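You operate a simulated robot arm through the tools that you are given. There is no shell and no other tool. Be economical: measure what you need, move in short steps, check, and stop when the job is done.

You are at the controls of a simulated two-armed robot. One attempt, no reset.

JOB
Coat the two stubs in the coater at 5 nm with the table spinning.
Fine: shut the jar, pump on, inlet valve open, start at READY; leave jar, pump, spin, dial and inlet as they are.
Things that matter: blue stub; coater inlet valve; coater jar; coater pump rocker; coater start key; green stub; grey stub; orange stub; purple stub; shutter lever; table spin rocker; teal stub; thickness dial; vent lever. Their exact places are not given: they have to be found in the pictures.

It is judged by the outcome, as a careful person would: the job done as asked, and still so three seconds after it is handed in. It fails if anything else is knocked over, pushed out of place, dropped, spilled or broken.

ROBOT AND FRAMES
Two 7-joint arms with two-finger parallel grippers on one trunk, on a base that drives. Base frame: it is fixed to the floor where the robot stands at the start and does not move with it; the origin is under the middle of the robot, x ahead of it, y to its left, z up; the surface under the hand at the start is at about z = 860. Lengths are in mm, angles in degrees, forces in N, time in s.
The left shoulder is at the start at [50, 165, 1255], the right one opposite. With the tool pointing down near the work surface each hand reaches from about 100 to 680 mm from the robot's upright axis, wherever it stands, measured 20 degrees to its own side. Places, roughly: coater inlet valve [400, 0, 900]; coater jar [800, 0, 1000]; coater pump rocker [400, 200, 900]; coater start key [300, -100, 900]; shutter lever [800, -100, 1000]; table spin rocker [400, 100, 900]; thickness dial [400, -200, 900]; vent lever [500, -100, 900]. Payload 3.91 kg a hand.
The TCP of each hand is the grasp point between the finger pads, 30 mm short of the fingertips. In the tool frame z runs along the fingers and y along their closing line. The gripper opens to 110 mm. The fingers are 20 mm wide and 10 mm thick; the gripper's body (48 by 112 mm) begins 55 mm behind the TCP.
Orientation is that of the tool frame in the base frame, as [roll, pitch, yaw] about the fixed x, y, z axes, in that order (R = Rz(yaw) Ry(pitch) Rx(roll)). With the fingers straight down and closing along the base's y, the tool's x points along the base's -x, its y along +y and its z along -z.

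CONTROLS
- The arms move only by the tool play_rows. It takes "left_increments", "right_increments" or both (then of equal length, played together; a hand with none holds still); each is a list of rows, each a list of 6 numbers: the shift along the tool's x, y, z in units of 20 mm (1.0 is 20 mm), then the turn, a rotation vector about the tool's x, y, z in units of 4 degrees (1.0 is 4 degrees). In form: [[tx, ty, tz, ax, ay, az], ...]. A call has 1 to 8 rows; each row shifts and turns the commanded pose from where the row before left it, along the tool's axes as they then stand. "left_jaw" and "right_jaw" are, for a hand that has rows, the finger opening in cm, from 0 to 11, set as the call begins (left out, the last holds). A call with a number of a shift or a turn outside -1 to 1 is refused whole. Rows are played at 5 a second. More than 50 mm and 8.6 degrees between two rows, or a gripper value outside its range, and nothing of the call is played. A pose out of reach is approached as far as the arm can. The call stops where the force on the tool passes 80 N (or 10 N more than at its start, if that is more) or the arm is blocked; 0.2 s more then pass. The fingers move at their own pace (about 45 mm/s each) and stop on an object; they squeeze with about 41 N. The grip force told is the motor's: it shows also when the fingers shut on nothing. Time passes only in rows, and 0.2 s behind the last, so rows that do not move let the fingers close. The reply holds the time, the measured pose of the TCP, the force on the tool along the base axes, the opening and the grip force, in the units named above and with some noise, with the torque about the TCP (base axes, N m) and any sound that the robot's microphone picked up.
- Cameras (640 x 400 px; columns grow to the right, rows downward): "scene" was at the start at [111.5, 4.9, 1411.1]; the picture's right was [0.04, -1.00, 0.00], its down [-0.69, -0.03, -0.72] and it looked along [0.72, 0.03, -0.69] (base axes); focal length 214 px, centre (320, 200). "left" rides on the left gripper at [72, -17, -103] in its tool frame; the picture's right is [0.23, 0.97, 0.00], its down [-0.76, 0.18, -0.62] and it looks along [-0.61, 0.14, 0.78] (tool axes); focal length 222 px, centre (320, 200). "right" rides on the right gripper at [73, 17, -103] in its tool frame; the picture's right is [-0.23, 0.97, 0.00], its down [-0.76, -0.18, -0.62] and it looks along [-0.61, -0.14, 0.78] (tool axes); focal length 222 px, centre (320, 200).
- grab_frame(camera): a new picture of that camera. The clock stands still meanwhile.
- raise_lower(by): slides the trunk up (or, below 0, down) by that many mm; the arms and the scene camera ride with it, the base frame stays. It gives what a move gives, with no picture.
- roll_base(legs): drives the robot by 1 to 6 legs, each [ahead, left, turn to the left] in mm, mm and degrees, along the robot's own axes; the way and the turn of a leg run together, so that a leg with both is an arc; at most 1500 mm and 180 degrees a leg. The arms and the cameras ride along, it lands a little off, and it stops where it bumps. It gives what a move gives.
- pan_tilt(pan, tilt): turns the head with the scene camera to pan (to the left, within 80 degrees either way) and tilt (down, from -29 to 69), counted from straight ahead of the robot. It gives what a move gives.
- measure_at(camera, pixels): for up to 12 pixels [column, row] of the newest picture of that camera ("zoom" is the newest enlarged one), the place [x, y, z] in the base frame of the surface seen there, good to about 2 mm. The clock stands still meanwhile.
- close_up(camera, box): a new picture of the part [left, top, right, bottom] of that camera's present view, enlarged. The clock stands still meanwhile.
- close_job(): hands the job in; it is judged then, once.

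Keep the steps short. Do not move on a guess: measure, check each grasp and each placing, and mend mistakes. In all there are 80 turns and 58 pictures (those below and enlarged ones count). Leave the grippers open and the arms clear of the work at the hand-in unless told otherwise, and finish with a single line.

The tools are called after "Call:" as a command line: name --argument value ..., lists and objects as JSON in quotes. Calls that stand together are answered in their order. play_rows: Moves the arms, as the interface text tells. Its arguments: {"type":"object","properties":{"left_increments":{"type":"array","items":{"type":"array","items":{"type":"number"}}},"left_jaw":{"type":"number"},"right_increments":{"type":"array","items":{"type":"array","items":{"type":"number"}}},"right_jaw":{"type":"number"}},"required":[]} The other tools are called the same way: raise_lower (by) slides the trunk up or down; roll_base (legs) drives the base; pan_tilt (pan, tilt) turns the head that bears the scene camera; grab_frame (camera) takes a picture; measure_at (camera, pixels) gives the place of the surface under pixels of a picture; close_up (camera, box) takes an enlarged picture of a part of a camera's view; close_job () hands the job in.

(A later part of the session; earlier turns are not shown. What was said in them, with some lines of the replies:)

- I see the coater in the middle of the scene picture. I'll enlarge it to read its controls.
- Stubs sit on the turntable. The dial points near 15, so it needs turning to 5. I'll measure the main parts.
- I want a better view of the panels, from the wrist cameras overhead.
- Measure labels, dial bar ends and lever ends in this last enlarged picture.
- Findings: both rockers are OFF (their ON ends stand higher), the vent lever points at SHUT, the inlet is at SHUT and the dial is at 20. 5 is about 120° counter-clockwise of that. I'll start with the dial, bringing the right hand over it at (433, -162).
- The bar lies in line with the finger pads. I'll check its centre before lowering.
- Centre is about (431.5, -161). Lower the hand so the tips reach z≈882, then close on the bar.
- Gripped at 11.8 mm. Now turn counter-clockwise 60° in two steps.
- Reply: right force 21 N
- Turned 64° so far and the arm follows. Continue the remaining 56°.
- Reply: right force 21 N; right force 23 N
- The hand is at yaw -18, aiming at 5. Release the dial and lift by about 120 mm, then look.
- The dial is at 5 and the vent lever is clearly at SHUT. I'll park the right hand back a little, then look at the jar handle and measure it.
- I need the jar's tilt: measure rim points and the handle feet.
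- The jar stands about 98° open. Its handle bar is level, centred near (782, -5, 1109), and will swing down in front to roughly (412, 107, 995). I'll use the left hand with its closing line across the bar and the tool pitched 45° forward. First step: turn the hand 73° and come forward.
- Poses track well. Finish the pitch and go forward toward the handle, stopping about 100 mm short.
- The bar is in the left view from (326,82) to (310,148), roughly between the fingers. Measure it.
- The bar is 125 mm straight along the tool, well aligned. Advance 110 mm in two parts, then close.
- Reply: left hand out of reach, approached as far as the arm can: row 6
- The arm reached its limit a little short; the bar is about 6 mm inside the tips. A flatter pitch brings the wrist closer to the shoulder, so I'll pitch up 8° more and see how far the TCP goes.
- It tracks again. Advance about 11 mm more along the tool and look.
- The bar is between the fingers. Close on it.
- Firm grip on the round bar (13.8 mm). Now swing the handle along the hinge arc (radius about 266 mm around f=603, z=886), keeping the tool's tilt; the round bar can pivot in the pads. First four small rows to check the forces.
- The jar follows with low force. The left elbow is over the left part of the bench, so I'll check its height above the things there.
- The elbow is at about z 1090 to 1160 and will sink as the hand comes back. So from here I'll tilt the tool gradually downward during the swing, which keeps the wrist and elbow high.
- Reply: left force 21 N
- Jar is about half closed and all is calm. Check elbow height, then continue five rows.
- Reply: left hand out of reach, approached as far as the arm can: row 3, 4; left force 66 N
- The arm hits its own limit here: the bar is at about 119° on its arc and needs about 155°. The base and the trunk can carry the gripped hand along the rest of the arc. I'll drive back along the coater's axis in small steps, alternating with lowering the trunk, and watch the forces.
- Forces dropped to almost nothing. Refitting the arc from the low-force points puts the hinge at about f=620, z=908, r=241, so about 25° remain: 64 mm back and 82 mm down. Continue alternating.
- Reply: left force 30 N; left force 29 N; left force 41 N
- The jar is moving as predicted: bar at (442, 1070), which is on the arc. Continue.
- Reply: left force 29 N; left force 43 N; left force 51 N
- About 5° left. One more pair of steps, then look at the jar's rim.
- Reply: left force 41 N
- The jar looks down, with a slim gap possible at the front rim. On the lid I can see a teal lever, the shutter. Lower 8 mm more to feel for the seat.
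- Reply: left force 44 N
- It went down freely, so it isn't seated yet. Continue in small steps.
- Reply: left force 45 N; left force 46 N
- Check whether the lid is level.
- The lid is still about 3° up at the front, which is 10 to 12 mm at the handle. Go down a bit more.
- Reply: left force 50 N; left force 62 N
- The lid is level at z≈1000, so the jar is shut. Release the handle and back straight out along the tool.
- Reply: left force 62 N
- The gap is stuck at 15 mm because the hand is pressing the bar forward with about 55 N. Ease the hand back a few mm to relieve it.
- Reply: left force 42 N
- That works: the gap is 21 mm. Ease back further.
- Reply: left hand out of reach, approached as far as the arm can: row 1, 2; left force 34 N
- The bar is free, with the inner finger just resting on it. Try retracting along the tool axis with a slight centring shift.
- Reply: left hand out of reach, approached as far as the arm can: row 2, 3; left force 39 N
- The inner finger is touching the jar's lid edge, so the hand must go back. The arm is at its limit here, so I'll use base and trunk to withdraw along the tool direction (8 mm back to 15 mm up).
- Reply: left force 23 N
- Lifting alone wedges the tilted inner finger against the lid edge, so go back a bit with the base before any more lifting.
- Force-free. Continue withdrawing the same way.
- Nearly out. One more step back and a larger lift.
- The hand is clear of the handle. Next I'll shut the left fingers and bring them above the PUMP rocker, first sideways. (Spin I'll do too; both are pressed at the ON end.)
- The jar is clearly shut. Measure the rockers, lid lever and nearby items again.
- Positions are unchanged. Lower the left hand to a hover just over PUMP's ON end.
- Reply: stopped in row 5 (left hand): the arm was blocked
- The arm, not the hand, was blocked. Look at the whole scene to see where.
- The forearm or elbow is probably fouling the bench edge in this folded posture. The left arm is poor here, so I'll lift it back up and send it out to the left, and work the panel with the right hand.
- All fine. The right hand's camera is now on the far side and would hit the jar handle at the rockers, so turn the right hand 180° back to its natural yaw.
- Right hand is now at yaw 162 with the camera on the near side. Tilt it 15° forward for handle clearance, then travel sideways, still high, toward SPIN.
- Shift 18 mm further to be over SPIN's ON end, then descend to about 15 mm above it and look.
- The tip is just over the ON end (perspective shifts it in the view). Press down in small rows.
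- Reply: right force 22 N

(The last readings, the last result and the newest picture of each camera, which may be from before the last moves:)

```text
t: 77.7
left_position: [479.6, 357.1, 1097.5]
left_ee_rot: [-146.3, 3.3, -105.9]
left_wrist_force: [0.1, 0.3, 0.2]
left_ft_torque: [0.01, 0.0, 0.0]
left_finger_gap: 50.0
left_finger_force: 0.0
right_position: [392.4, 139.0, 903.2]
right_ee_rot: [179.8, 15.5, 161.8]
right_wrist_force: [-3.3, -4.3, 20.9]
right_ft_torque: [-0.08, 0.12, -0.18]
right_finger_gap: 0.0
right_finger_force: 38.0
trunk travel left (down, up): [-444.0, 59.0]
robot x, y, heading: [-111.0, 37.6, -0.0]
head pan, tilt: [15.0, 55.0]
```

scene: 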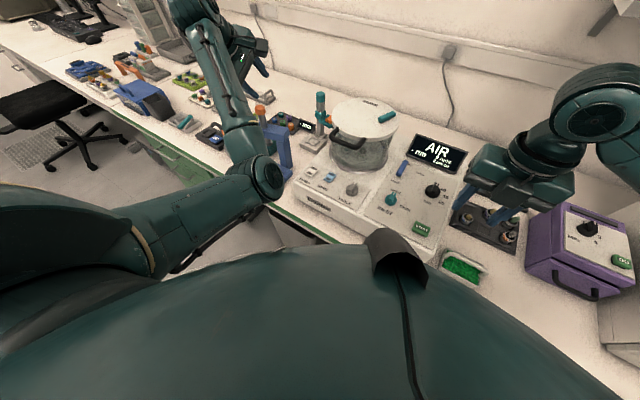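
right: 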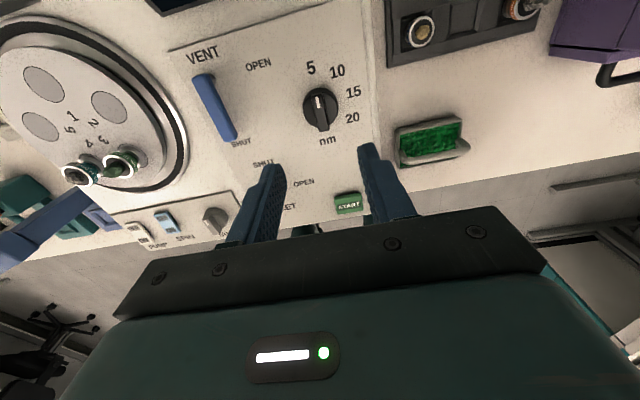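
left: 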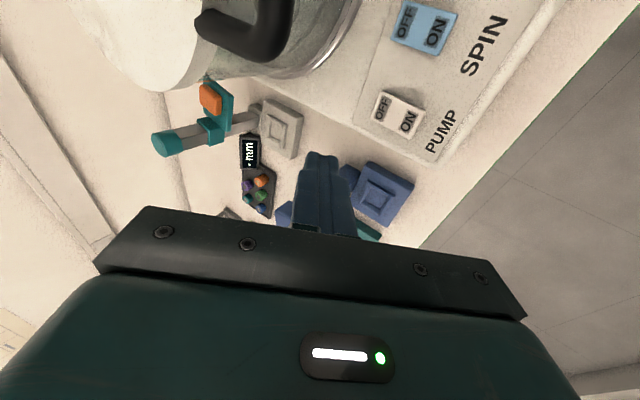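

Contact at 21 N. Press 3 mm more, then lift 35 mm and look.

Call:
play_rows --right_increments '[[0.04, 0, 0.15, 0, 0, 0], [0, 0, 0, 0, 0, 0], [-0.15, 0, -0.5, 0, 0, 0], [-0.15, 0, -0.6, 0, 0, 0], [-0.15, 0, -0.6, 0, 0, 0]]'

Call:
close_up --camera "right" --box '[200, 20, 440, 180]'

Call:
measure_at --camera "zoom" --pixels '[[315, 235], [345, 290], [540, 185], [540, 260]]'

```text
t: 78.8
left_position: [481.8, 357.5, 1096.2]
left_ee_rot: [-146.4, 3.3, -105.7]
left_wrist_force: [0.4, -0.2, 0.6]
left_ft_torque: [-0.01, 0.0, 0.04]
left_finger_gap: 50.1
left_finger_force: 0.1
right_position: [391.7, 137.1, 928.2]
right_ee_rot: [-179.7, 14.9, 161.8]
right_wrist_force: [-1.1, -0.4, -0.2]
right_ft_torque: [0.02, -0.01, 0.03]
right_finger_gap: 0.0
right_finger_force: 38.0
trunk travel left (down, up): [-444.0, 59.0]
robot x, y, heading: [-113.4, 34.0, 0.2]
head pan, tilt: [15.0, 55.0]
```

```text
2.50 times, centred on (320, 100) of right
```

zoom: 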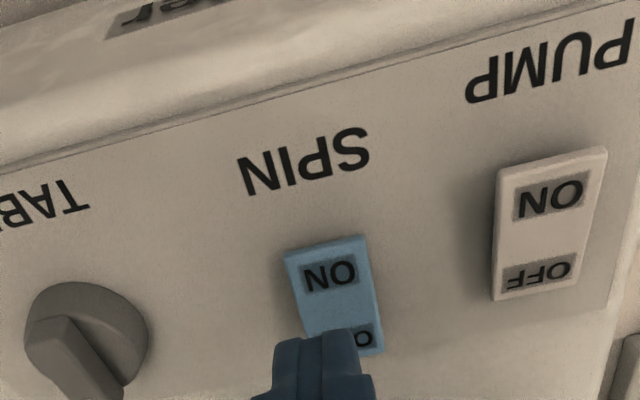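

```text
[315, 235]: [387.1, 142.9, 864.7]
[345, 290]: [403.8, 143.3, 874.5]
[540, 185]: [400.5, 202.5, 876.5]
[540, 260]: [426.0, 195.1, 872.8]
```

SPIN's ON end looks lower now than PUMP's. Verify heights.

Call:
measure_at --camera "zoom" --pixels '[[315, 255], [350, 252], [330, 275], [370, 310], [372, 340], [325, 315]]'

```text
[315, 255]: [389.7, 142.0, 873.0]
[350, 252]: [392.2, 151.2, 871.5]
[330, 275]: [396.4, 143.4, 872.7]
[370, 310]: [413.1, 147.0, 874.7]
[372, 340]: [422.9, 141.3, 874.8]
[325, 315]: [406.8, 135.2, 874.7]
```

SPIN is ON (ON end 872, OFF end 875). Before moving to PUMP, send the left arm 120 mm further left for clearance, then shift the right hand over PUMP's ON end.

Call:
play_rows --left_increments '[[-1, 0, -0.2, 0, 0, 0], [-1, 0, -0.2, 0, 0, 0], [-1, 0, -0.2, 0, 0, 0], [-1, 0, -0.2, 0, 0, 0], [-1, 0, -0.2, 0, 0, 0], [-1, 0, -0.2, 0, 0, 0]]'

Call:
play_rows --right_increments '[[0.19, 0.98, -0.05, 0, 0, 0], [0.19, 0.98, -0.05, 0, 0, 0], [0.19, 0.98, -0.05, 0, 0, 0]]'

Call:
close_up --camera "right" --box '[200, 20, 440, 180]'

```text
t: 80.2
left_position: [500.6, 476.4, 1120.5]
left_ee_rot: [-146.3, 3.3, -105.7]
left_wrist_force: [-0.1, 0.8, 0.4]
left_ft_torque: [0.01, 0.01, 0.0]
left_finger_gap: 49.9
left_finger_force: 0.0
right_position: [392.8, 138.6, 929.2]
right_ee_rot: [-179.8, 15.1, 161.6]
right_wrist_force: [0.0, 0.6, -0.8]
right_ft_torque: [0.01, 0.02, 0.0]
right_finger_gap: 0.0
right_finger_force: 37.6
trunk travel left (down, up): [-444.0, 59.0]
robot x, y, heading: [-116.5, 39.9, 0.1]
head pan, tilt: [15.0, 55.0]
```

```text
t: 81.0
left_position: [500.2, 475.9, 1120.4]
left_ee_rot: [-146.4, 3.4, -105.8]
left_wrist_force: [0.7, -0.4, 0.8]
left_ft_torque: [0.0, -0.01, 0.0]
left_finger_gap: 49.9
left_finger_force: 0.1
right_position: [398.1, 188.5, 929.6]
right_ee_rot: [179.9, 15.1, 161.8]
right_wrist_force: [-0.4, -0.4, -1.5]
right_ft_torque: [0.01, -0.01, 0.02]
right_finger_gap: 0.0
right_finger_force: 38.0
right hand out of reach, approached as far as the arm can: row 3
trunk travel left (down, up): [-444.0, 59.0]
robot x, y, heading: [-118.8, 35.4, 0.0]
head pan, tilt: [15.0, 55.0]
```

```text
2.50 times, centred on (320, 100) of right
```

zoom: 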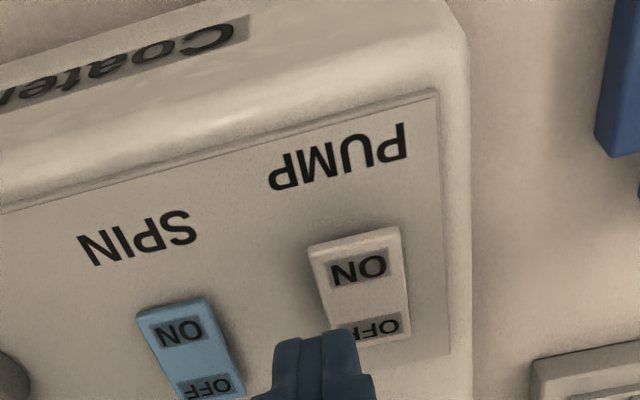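

The arm stops 10 mm short, so drive the base 12 mm to the left; the hand is 20 mm above the panel.

Call:
roll_base --legs '[[0, 12, 0]]'

Call:
play_rows --right_increments '[[0.09, 0, 0.33, 0, 0, 0], [0.08, 0, 0.3, 0, 0, 0]]'

Call:
close_up --camera "right" --box '[200, 20, 440, 180]'

```text
t: 81.8
left_position: [500.1, 488.1, 1119.7]
left_ee_rot: [-146.3, 3.3, -105.9]
left_wrist_force: [-0.1, 1.0, -0.7]
left_ft_torque: [-0.01, 0.02, -0.01]
left_finger_gap: 50.1
left_finger_force: 0.0
right_position: [396.6, 200.6, 929.3]
right_ee_rot: [180.0, 15.0, 161.9]
right_wrist_force: [0.5, -0.2, 0.3]
right_ft_torque: [-0.01, -0.03, -0.02]
right_finger_gap: 0.1
right_finger_force: 37.8
trunk travel left (down, up): [-444.0, 59.0]
robot x, y, heading: [-116.4, 49.6, -0.1]
head pan, tilt: [15.0, 55.0]
```

```text
t: 82.5
left_position: [500.1, 487.7, 1120.7]
left_ee_rot: [-146.3, 3.2, -105.8]
left_wrist_force: [0.0, 0.2, -0.5]
left_ft_torque: [0.0, 0.02, -0.03]
left_finger_gap: 50.1
left_finger_force: 0.0
right_position: [397.2, 201.3, 916.8]
right_ee_rot: [179.9, 14.9, 161.9]
right_wrist_force: [0.3, 0.5, -0.6]
right_ft_torque: [-0.02, 0.0, 0.0]
right_finger_gap: 0.1
right_finger_force: 37.9
trunk travel left (down, up): [-444.0, 59.0]
robot x, y, heading: [-116.1, 48.0, -0.1]
head pan, tilt: [15.0, 55.0]
```

```text
2.50 times, centred on (320, 100) of right
```

zoom: 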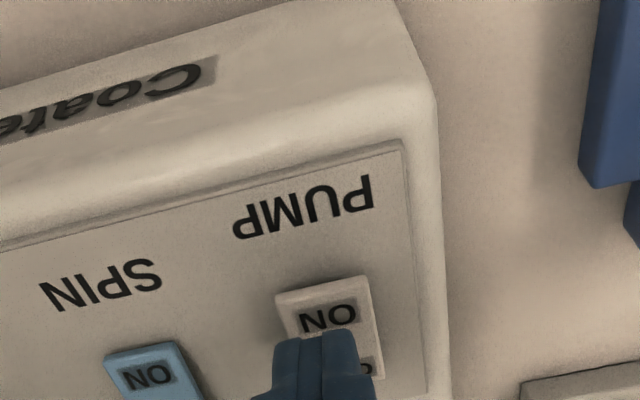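

Well placed over ON. Press it, then lift.

Call:
play_rows --right_increments '[[0.1, 0, 0.29, 0, 0, 0], [0.07, 0, 0.29, 0, 0, 0], [0.07, 0, 0.27, 0, 0, 0], [0, 0, 0, 0, 0, 0]]'

Call:
play_rows --right_increments '[[-0.15, 0, -0.5, 0, 0, 0], [-0.15, 0, -0.6, 0, 0, 0], [-0.15, 0, -0.6, 0, 0, 0], [-0.15, 0, -0.6, 0, 0, 0]]'

Call:
grab_frame --camera "scene"

```text
t: 83.5
left_position: [499.0, 487.4, 1122.0]
left_ee_rot: [-146.3, 3.3, -105.8]
left_wrist_force: [-0.6, 0.3, 0.0]
left_ft_torque: [0.02, -0.01, -0.01]
left_finger_gap: 49.9
left_finger_force: 0.1
right_position: [397.5, 200.1, 902.7]
right_ee_rot: [179.6, 15.4, 162.0]
right_wrist_force: [-0.1, 6.2, 26.7]
right_ft_torque: [0.22, 0.01, -0.34]
right_finger_gap: 0.0
right_finger_force: 37.7
right hand out of reach, approached as far as the arm can: row 3
trunk travel left (down, up): [-444.0, 59.0]
robot x, y, heading: [-118.2, 47.6, -0.0]
head pan, tilt: [15.0, 55.0]
```

```text
t: 84.5
left_position: [500.2, 487.7, 1120.5]
left_ee_rot: [-146.4, 3.3, -105.7]
left_wrist_force: [-1.4, -1.2, 0.4]
left_ft_torque: [-0.04, 0.0, 0.0]
left_finger_gap: 49.8
left_finger_force: 0.0
right_position: [397.3, 196.7, 945.3]
right_ee_rot: [179.9, 15.0, 161.8]
right_wrist_force: [0.4, 0.3, 0.3]
right_ft_torque: [-0.02, -0.05, 0.03]
right_finger_gap: 0.0
right_finger_force: 37.9
trunk travel left (down, up): [-444.0, 59.0]
robot x, y, heading: [-117.1, 47.4, 0.1]
head pan, tilt: [15.0, 55.0]
```

```text
10 pictures are left
```

scene: 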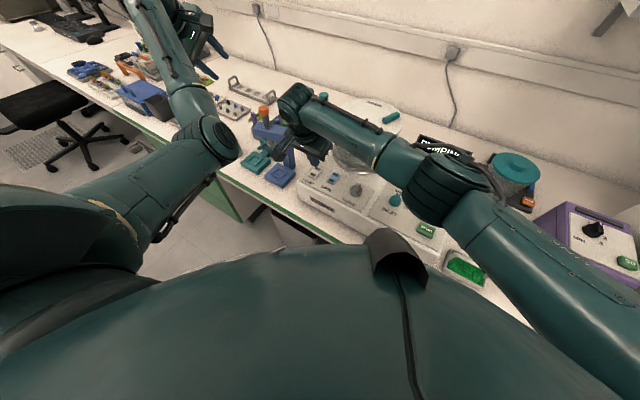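

The display says "...MPING", so the pump is on. Now bring the right hand to the inlet valve at (370, -50): sideways, then upright, then forward with the jaws opened.

Call:
play_rows --right_increments '[[0, -0.935, 0, 0, 0, 0], [0, -0.935, 0, 0, 0, 0], [0, -0.935, 0, 0, 0, 0], [0, -0.935, 0, 0, 0, 0], [0, -0.935, 0, 0, 0, 0], [0, -0.935, 0, 0, 0, 0], [0, -0.935, 0, 0, 0, 0], [0, -0.935, 0, 0, 0, 0]]'

Call:
play_rows --right_increments '[[0, -0.935, 0, 0, 0, 0], [0, -0.935, 0, 0, 0, 0], [0, -0.935, 0, 0, 0, 0], [0, -0.935, 0, 0, 0, 0], [0, -0.935, 0, 0, 0.94, 0], [0, 0, 0, 0, 0.94, 0], [0, 0, 0, 0, 0.94, 0], [0, 0, 0, 0, 0.93, 0]]' --right_jaw 5

Call:
play_rows --right_increments '[[-0.83, 0, 0, 0, 0, 0], [-0.83, 0, 0, 0, 0, 0], [-0.83, 0, 0, 0, 0, 0]]'

Call:
grab_frame --camera "right"

```text
t: 86.2
left_position: [500.0, 486.8, 1120.2]
left_ee_rot: [-146.4, 3.4, -105.9]
left_wrist_force: [-0.3, 0.0, 0.0]
left_ft_torque: [0.01, -0.01, 0.03]
left_finger_gap: 50.2
left_finger_force: 0.1
right_position: [350.3, 52.7, 948.0]
right_ee_rot: [180.0, 15.2, 162.0]
right_wrist_force: [-0.2, -1.0, 0.3]
right_ft_torque: [0.0, 0.0, -0.01]
right_finger_gap: 0.1
right_finger_force: 37.9
trunk travel left (down, up): [-444.0, 59.0]
robot x, y, heading: [-114.5, 48.4, -0.2]
head pan, tilt: [15.0, 55.0]
```

```text
t: 88.0
left_position: [500.8, 487.4, 1119.5]
left_ee_rot: [-146.3, 3.3, -105.8]
left_wrist_force: [0.3, 0.4, 0.0]
left_ft_torque: [0.0, 0.02, -0.01]
left_finger_gap: 50.1
left_finger_force: 0.0
right_position: [323.1, -34.5, 944.8]
right_ee_rot: [180.0, 0.0, 161.9]
right_wrist_force: [0.9, 0.1, 0.1]
right_ft_torque: [0.0, 0.03, 0.01]
right_finger_gap: 50.0
right_finger_force: 0.1
trunk travel left (down, up): [-444.0, 59.0]
robot x, y, heading: [-115.5, 50.6, 0.0]
head pan, tilt: [15.0, 55.0]
```

```text
t: 88.8
left_position: [500.7, 487.9, 1119.2]
left_ee_rot: [-146.4, 3.3, -105.8]
left_wrist_force: [0.3, -0.1, 0.1]
left_ft_torque: [0.03, 0.0, 0.01]
left_finger_gap: 50.1
left_finger_force: 0.0
right_position: [369.4, -48.8, 947.2]
right_ee_rot: [-179.9, 0.0, 161.9]
right_wrist_force: [-0.4, 0.1, -1.4]
right_ft_torque: [-0.01, 0.0, 0.02]
right_finger_gap: 49.8
right_finger_force: 0.0
trunk travel left (down, up): [-444.0, 59.0]
robot x, y, heading: [-117.0, 51.8, 0.0]
head pan, tilt: [15.0, 55.0]
```

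```text
9 pictures are left
```

right: 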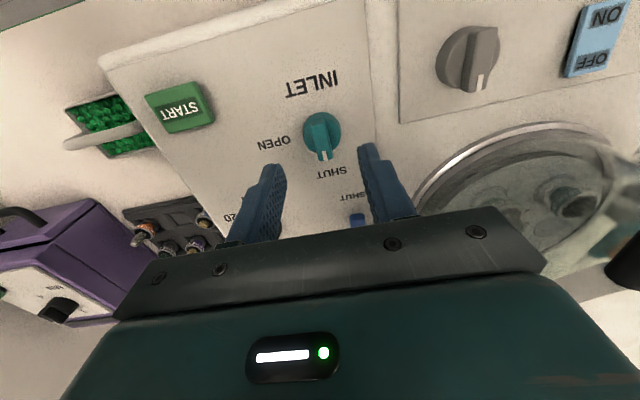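

Over the inlet, with the bar between the fingers. Lower to z≈912, close, and turn clockwise 90° toward OPEN.

Call:
play_rows --right_increments '[[0, 0, 0.9, 0, 0, 0], [0, 0, 0.85, 0, 0, 0]]'

Call:
play_rows --right_increments '[[0, 0, 0, 0, 0, 0], [0, 0, 0, 0, 0, 0], [0, 0, 0, 0, 0, 0], [0, 0, 0, 0, 0, 0]]' --right_jaw 0

Call:
play_rows --right_increments '[[0, 0, 0, 0, 0, 1], [0, 0, 0, 0, 0, 1], [0, 0, 0, 0, 0, 1], [0, 0, 0, 0, 0, 1], [0, 0, 0, 0, 0, 1], [0, 0, 0, 0, 0, 1], [0, 0, 0, 0, 0, 1], [0, 0, 0, 0, 0, 1]]'

```text
t: 89.5
left_position: [499.7, 489.3, 1120.5]
left_ee_rot: [-146.4, 3.3, -105.7]
left_wrist_force: [0.5, 0.6, 0.3]
left_ft_torque: [0.02, 0.0, 0.01]
left_finger_gap: 50.1
left_finger_force: 0.0
right_position: [370.2, -49.8, 910.3]
right_ee_rot: [-179.9, 0.1, 161.9]
right_wrist_force: [-0.7, -0.2, 0.8]
right_ft_torque: [0.01, -0.01, 0.0]
right_finger_gap: 49.9
right_finger_force: 0.1
trunk travel left (down, up): [-444.0, 59.0]
robot x, y, heading: [-117.1, 48.5, 0.1]
head pan, tilt: [15.0, 55.0]
```

```text
t: 90.5
left_position: [500.8, 488.2, 1120.1]
left_ee_rot: [-146.4, 3.3, -105.8]
left_wrist_force: [-0.4, 0.1, -0.6]
left_ft_torque: [0.03, 0.0, 0.02]
left_finger_gap: 50.0
left_finger_force: 0.0
right_position: [370.1, -48.1, 911.2]
right_ee_rot: [179.9, 0.0, 161.9]
right_wrist_force: [2.9, 6.8, -2.3]
right_ft_torque: [0.09, -0.37, 0.01]
right_finger_gap: 11.6
right_finger_force: 44.8
trunk travel left (down, up): [-444.0, 59.0]
robot x, y, heading: [-116.6, 48.6, 0.1]
head pan, tilt: [15.0, 55.0]
```

```text
t: 92.2
left_position: [501.3, 489.2, 1119.6]
left_ee_rot: [-146.4, 3.3, -105.8]
left_wrist_force: [0.0, 0.1, -0.8]
left_ft_torque: [0.01, -0.01, -0.01]
left_finger_gap: 50.1
left_finger_force: 0.0
right_position: [369.1, -48.1, 911.5]
right_ee_rot: [180.0, 0.0, 130.0]
right_wrist_force: [-2.3, 14.8, -3.6]
right_ft_torque: [0.65, 0.21, -0.04]
right_finger_gap: 11.7
right_finger_force: 44.9
trunk travel left (down, up): [-444.0, 59.0]
robot x, y, heading: [-117.0, 49.4, -0.3]
head pan, tilt: [15.0, 55.0]
```

Turning well (32° so far). Continue to 90°.

Call:
play_rows --right_increments '[[0, 0, 0, 0, 0, 1], [0, 0, 0, 0, 0, 1], [0, 0, 0, 0, 0, 1], [0, 0, 0, 0, 0, 1], [0, 0, 0, 0, 0, 1], [0, 0, 0, 0, 0, 1], [0, 0, 0, 0, 0, 1], [0, 0, 0, 0, 0, 1]]'

Call:
play_rows --right_increments '[[0, 0, 0, 0, 0, 1], [0, 0, 0, 0, 0, 1], [0, 0, 0, 0, 0, 1], [0, 0, 0, 0, 0, 1], [0, 0, 0, 0, 0, 1], [0, 0, 0, 0, 0, 1], [0, 0, 0, 0, 0, 0.7]]'

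```text
t: 94.0
left_position: [500.6, 488.0, 1119.5]
left_ee_rot: [-146.4, 3.3, -105.8]
left_wrist_force: [-0.2, 0.4, 0.0]
left_ft_torque: [-0.01, 0.02, -0.03]
left_finger_gap: 50.2
left_finger_force: 0.0
right_position: [368.7, -48.2, 910.2]
right_ee_rot: [-179.9, 0.0, 97.8]
right_wrist_force: [-7.6, 10.7, -7.5]
right_ft_torque: [0.91, 0.24, 0.02]
right_finger_gap: 11.8
right_finger_force: 45.1
trunk travel left (down, up): [-444.0, 59.0]
robot x, y, heading: [-116.6, 52.6, -0.2]
head pan, tilt: [15.0, 55.0]
```

```text
t: 95.7
left_position: [499.5, 488.7, 1120.3]
left_ee_rot: [-146.3, 3.3, -105.8]
left_wrist_force: [0.1, -0.3, 1.0]
left_ft_torque: [0.0, 0.04, -0.02]
left_finger_gap: 49.8
left_finger_force: 0.0
right_position: [368.6, -48.6, 911.4]
right_ee_rot: [-179.8, 0.1, 71.2]
right_wrist_force: [-17.5, 9.0, -13.4]
right_ft_torque: [0.38, 0.12, 0.69]
right_finger_gap: 11.6
right_finger_force: 44.8
trunk travel left (down, up): [-444.0, 59.0]
robot x, y, heading: [-113.3, 46.6, -0.1]
head pan, tilt: [15.0, 55.0]
```

A torque of 0.69 about z means the valve is at its OPEN stop. Release, lift 100 mm and read the display.

Call:
play_rows --right_increments '[[0, 0, 0, 0, 0, 0], [0, 0, 0, 0, 0, 0], [0, 0, -0.5, 0, 0, 0], [0, 0, -1, 0, 0, 0], [0, 0, -1, 0, 0, 0], [0, 0, -1, 0, 0, 0], [0, 0, -1, 0, 0, 0]]' --right_jaw 5

Call:
grab_frame --camera "right"

Call:
close_up --camera "scene" --box '[300, 80, 480, 240]'

```text
t: 97.2
left_position: [500.7, 487.5, 1120.2]
left_ee_rot: [-146.4, 3.3, -105.8]
left_wrist_force: [0.1, 1.2, 0.3]
left_ft_torque: [0.0, -0.01, -0.02]
left_finger_gap: 50.1
left_finger_force: 0.0
right_position: [369.1, -50.1, 1000.5]
right_ee_rot: [180.0, 0.0, 70.9]
right_wrist_force: [0.1, -0.3, 0.4]
right_ft_torque: [-0.02, 0.0, 0.03]
right_finger_gap: 50.0
right_finger_force: 0.1
trunk travel left (down, up): [-444.0, 59.0]
robot x, y, heading: [-115.9, 49.7, -0.2]
head pan, tilt: [15.0, 55.0]
```

```text
8 pictures are left
```

right: 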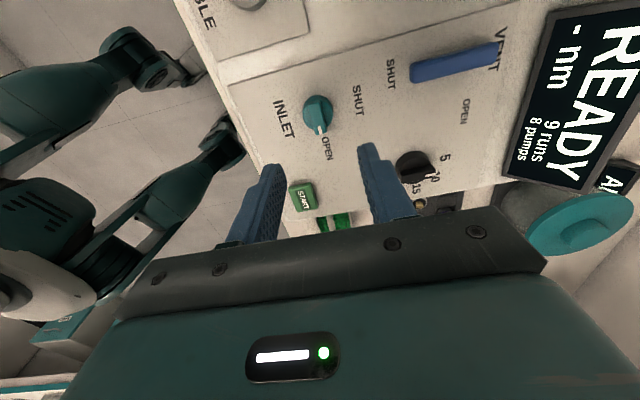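

```text
2.50 times, centred on (390, 160) of scene
```

zoom: 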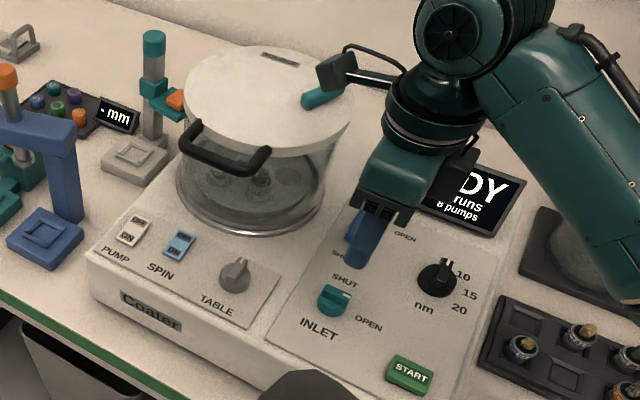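

The display reads READY; the inlet is at OPEN. Before starting I want to check the shutter lever on the lid. I'll move the right hand over the START key with its fingers shut, which also uncovers the lid.

Call:
play_rows --right_increments '[[-0.94, -0.454, 0, 0, 0, 0], [-0.94, -0.454, 0, 0, 0, 0], [-0.94, -0.454, 0, 0, 0, 0], [-0.94, -0.454, 0, 0, 0, 0], [-0.94, -0.454, 0, 0, 0, 0], [0, 0, 0, 0, 0, 0]]' --right_jaw 0

Call:
close_up --camera "scene" --box '[330, 85, 420, 185]'

```text
t: 98.7
left_position: [501.9, 488.6, 1120.2]
left_ee_rot: [-146.4, 3.3, -105.8]
left_wrist_force: [0.1, -0.1, 0.0]
left_ft_torque: [-0.03, 0.0, 0.01]
left_finger_gap: 50.1
left_finger_force: 0.0
right_position: [296.0, -123.3, 1000.4]
right_ee_rot: [179.9, 0.0, 71.1]
right_wrist_force: [-0.7, -0.5, 0.4]
right_ft_torque: [0.01, 0.02, 0.03]
right_finger_gap: 0.0
right_finger_force: 37.8
trunk travel left (down, up): [-444.0, 59.0]
robot x, y, heading: [-115.9, 47.3, 0.1]
head pan, tilt: [15.0, 55.0]
```

```text
4.00 times, centred on (375, 135) of scene
```

zoom: 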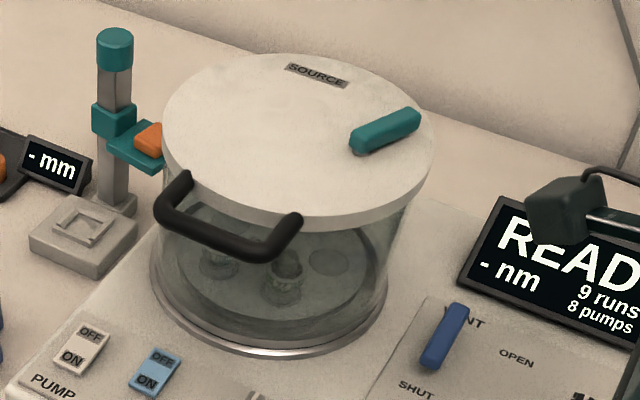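

The lever points away from the SOURCE label, and while the jar was open I could see the gold source bar beneath that label uncovered. So the shutter is open. READY is shown, so I'll press START, descending close first.

Call:
play_rows --right_increments '[[0, 0, 1, 0, 0, 0], [0, 0, 1, 0, 0, 0], [0, 0, 1, 0, 0, 0], [0, 0, 1, 0, 0, 0], [0, 0, 0.3, 0, 0, 0], [0, 0, 0.25, 0, 0, 0], [0, 0, 0.2, 0, 0, 0]]'

```text
t: 100.2
left_position: [500.3, 487.9, 1121.0]
left_ee_rot: [-146.4, 3.3, -105.8]
left_wrist_force: [0.1, 0.3, 0.6]
left_ft_torque: [0.02, 0.02, 0.01]
left_finger_gap: 50.3
left_finger_force: 0.0
right_position: [296.9, -123.9, 906.6]
right_ee_rot: [179.9, 0.1, 71.1]
right_wrist_force: [-0.4, -1.0, 1.4]
right_ft_torque: [0.0, 0.05, -0.01]
right_finger_gap: 0.0
right_finger_force: 37.7
trunk travel left (down, up): [-444.0, 59.0]
robot x, y, heading: [-119.2, 48.8, 0.1]
head pan, tilt: [15.0, 55.0]
```

Just touching the key. Press a few mm more, then lift.

Call:
play_rows --right_increments '[[0, 0, 0.15, 0, 0, 0], [0, 0, 0.15, 0, 0, 0]]'

Call:
close_up --camera "scene" --box '[330, 85, 490, 245]'

```text
t: 100.8
left_position: [500.1, 487.6, 1120.9]
left_ee_rot: [-146.5, 3.5, -105.8]
left_wrist_force: [-0.4, 0.0, 1.4]
left_ft_torque: [0.02, -0.03, 0.03]
left_finger_gap: 50.2
left_finger_force: 0.1
right_position: [295.8, -123.9, 902.0]
right_ee_rot: [179.8, -0.1, 71.1]
right_wrist_force: [-1.3, -2.8, 10.1]
right_ft_torque: [-0.05, 0.05, -0.03]
right_finger_gap: 0.0
right_finger_force: 38.1
trunk travel left (down, up): [-444.0, 59.0]
robot x, y, heading: [-114.9, 48.7, 0.2]
head pan, tilt: [15.0, 55.0]
heard: click
```

```text
2.50 times, centred on (410, 165) of scene
```

zoom: 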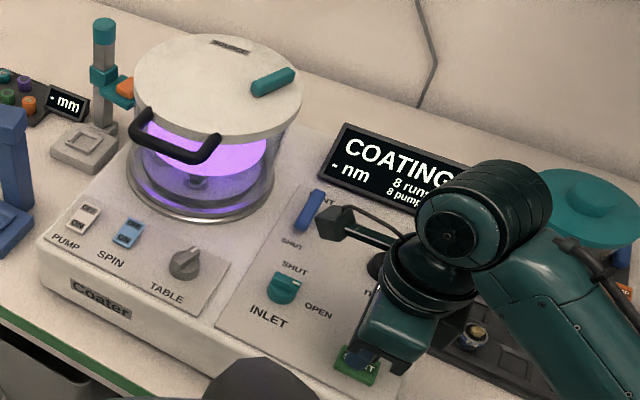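

A click was heard and the display shows COATING, with a purple glow. Lift off, open the jaws and wait.

Call:
play_rows --right_increments '[[0, 0, -1, 0, 0, 0], [0, 0, -1, 0, 0, 0], [0, 0, -1, 0, 0, 0], [0, 0, -1, 0, 0, 0], [0, 0, -1, 0, 0, 0], [-0.5, 0, -1, 0, 0, 0], [-0.5, 0, -1, 0, 0, 0], [-0.5, 0, -1, 0, 0, 0]]' --right_jaw 5

Call:
play_rows --right_increments '[[-1, 0, 0, 0, 0, 0], [-1, 0, 0, 0, 0, 0], [0, 0, 0, 0, 0, 0], [0, 0, 0, 0, 0, 0], [0, 0, 0, 0, 0, 0], [0, 0, 0, 0, 0, 0], [0, 0, 0, 0, 0, 0], [0, 0, 0, 0, 0, 0]]'

Call:
play_rows --right_increments '[[0, 0, 0, 0, 0, 0], [0, 0, 0, 0, 0, 0], [0, 0, 0, 0, 0, 0], [0, 0, 0, 0, 0, 0], [0, 0, 0, 0, 0, 0], [0, 0, 0, 0, 0, 0], [0, 0, 0, 0, 0, 0], [0, 0, 0, 0, 0, 0]]'

Call:
close_up --camera "scene" --box '[330, 85, 490, 245]'

```text
t: 102.7
left_position: [500.7, 487.4, 1119.8]
left_ee_rot: [-146.4, 3.5, -105.8]
left_wrist_force: [0.1, -0.4, -0.5]
left_ft_torque: [0.02, 0.0, 0.0]
left_finger_gap: 50.1
left_finger_force: 0.0
right_position: [284.9, -153.4, 1059.7]
right_ee_rot: [180.0, -0.1, 71.1]
right_wrist_force: [-0.6, -0.4, -0.2]
right_ft_torque: [0.01, 0.0, 0.01]
right_finger_gap: 50.1
right_finger_force: 0.1
trunk travel left (down, up): [-444.0, 59.0]
robot x, y, heading: [-112.0, 47.4, -0.2]
head pan, tilt: [15.0, 55.0]
```

```text
t: 104.5
left_position: [501.1, 486.2, 1119.5]
left_ee_rot: [-146.4, 3.3, -105.8]
left_wrist_force: [0.7, -0.1, 0.0]
left_ft_torque: [0.04, 0.02, -0.02]
left_finger_gap: 49.8
left_finger_force: 0.0
right_position: [272.9, -188.5, 1059.4]
right_ee_rot: [180.0, 0.0, 71.1]
right_wrist_force: [-0.5, 0.5, -0.6]
right_ft_torque: [-0.02, 0.0, 0.02]
right_finger_gap: 49.9
right_finger_force: 0.1
trunk travel left (down, up): [-444.0, 59.0]
robot x, y, heading: [-113.8, 49.9, -0.3]
head pan, tilt: [15.0, 55.0]
```

```text
t: 106.2
left_position: [500.8, 488.1, 1121.1]
left_ee_rot: [-146.4, 3.4, -105.8]
left_wrist_force: [-0.1, -0.3, -1.2]
left_ft_torque: [0.03, 0.02, 0.0]
left_finger_gap: 50.1
left_finger_force: 0.1
right_position: [273.2, -187.7, 1059.6]
right_ee_rot: [180.0, 0.1, 71.0]
right_wrist_force: [0.1, -0.4, 0.9]
right_ft_torque: [-0.01, -0.01, 0.02]
right_finger_gap: 50.1
right_finger_force: 0.1
trunk travel left (down, up): [-444.0, 59.0]
robot x, y, heading: [-115.6, 47.8, -0.0]
head pan, tilt: [15.0, 55.0]
```

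```text
2.50 times, centred on (410, 165) of scene
```

zoom: 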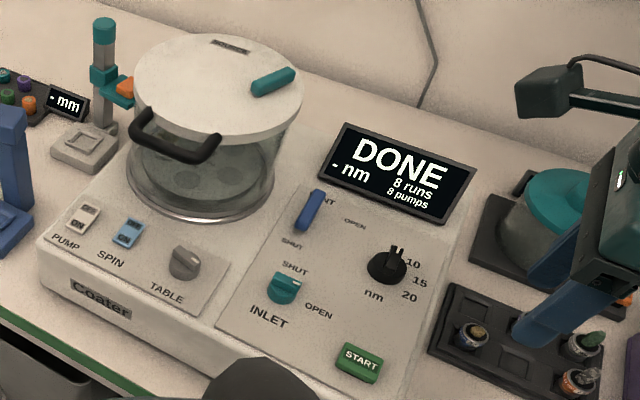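

The display says DONE, but "- nm" is still shown. I'll check the stubs through the glass to see whether they were really coated.

Call:
close_up --camera "scene" --box '[335, 130, 400, 180]'

```text
8.00 times, centred on (368, 155) of scene
```

zoom: 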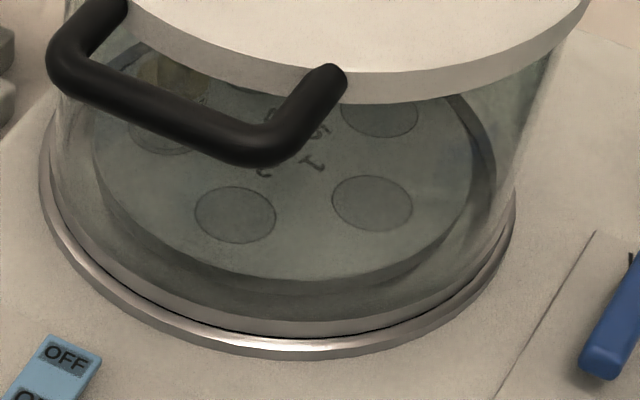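

The table has turned, and the stub now at the back (180,80) looks golden. Wait a moment and look once more.

Call:
play_rows --right_increments '[[0, 0, 0, 0, 0, 0], [0, 0, 0, 0, 0, 0], [0, 0, 0, 0, 0, 0], [0, 0, 0, 0, 0, 0]]'

Call:
close_up --camera "scene" --box '[335, 130, 400, 180]'

```text
t: 107.2
left_position: [501.0, 487.4, 1120.3]
left_ee_rot: [-146.4, 3.3, -105.9]
left_wrist_force: [-0.2, 0.4, 0.2]
left_ft_torque: [-0.01, -0.04, -0.01]
left_finger_gap: 50.0
left_finger_force: 0.0
right_position: [273.6, -188.7, 1059.9]
right_ee_rot: [180.0, -0.1, 71.1]
right_wrist_force: [-0.2, -0.2, 0.5]
right_ft_torque: [0.0, -0.04, 0.01]
right_finger_gap: 50.0
right_finger_force: 0.2
trunk travel left (down, up): [-444.0, 59.0]
robot x, y, heading: [-119.8, 48.4, -0.1]
head pan, tilt: [15.0, 55.0]
```

```text
8.00 times, centred on (368, 155) of scene
```

zoom: 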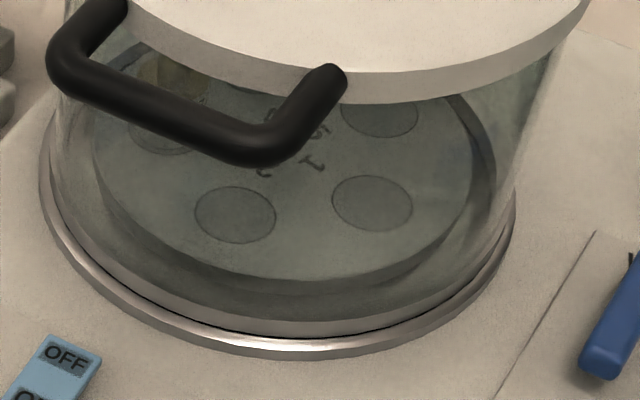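

The table spun during the run and has stopped. For a clearer look at both stubs under the lid, lower the head by 80 mm (both hands stay well above everything) and take one picture.

Call:
raise_lower --by -80

Call:
close_up --camera "scene" --box '[325, 90, 425, 180]'

```text
t: 108.4
left_position: [499.9, 488.1, 1040.8]
left_ee_rot: [-146.5, 3.3, -105.8]
left_wrist_force: [0.0, -0.2, -0.4]
left_ft_torque: [0.01, 0.0, -0.02]
left_finger_gap: 50.2
left_finger_force: 0.1
right_position: [275.0, -189.0, 979.9]
right_ee_rot: [179.8, 0.0, 71.1]
right_wrist_force: [0.5, 0.1, -0.2]
right_ft_torque: [0.01, -0.01, 0.0]
right_finger_gap: 50.1
right_finger_force: 0.1
trunk travel left (down, up): [-364.0, 139.0]
robot x, y, heading: [-118.9, 50.6, 0.2]
head pan, tilt: [15.0, 55.0]
```

```text
4.44 times, centred on (375, 135) of scene
```

zoom: 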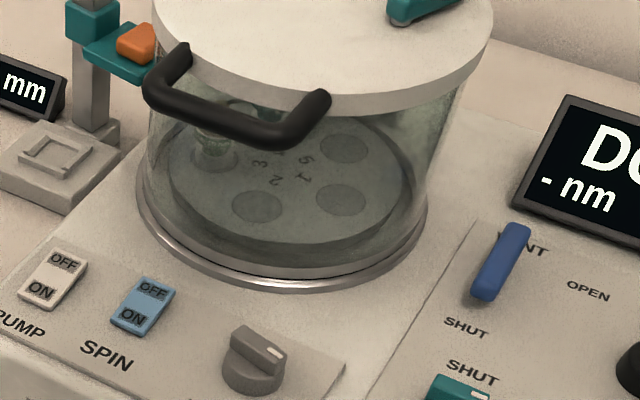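

Both stubs stand on 3 and 4. Use the last picture for a strong enlargement of them.

Call:
close_up --camera "scene" --box '[337, 108, 365, 128]'

```text
16.00 times, centred on (351, 118) of scene
```

zoom: 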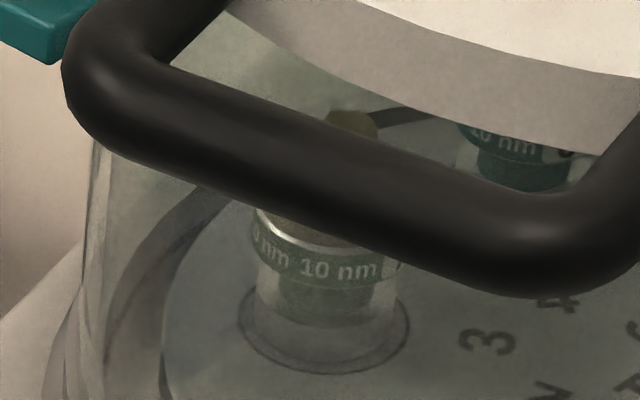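

DONE is shown. The jar is shut, the pump and spin are ON, the dial is at 5, the inlet is open, and the hands are open and clear. No pictures are left, so I'm handing in.

Call:
close_job

```text
The job is handed in.
```

The coater ran once at the 5 nm dial setting with spin on and ended at DONE, with jar, pump, spin, dial and inlet left as set, but I could not confirm the coating thickness: the display still read "- nm" and the stub bands read "10 nm" through the glass, which I took to be printed tags.
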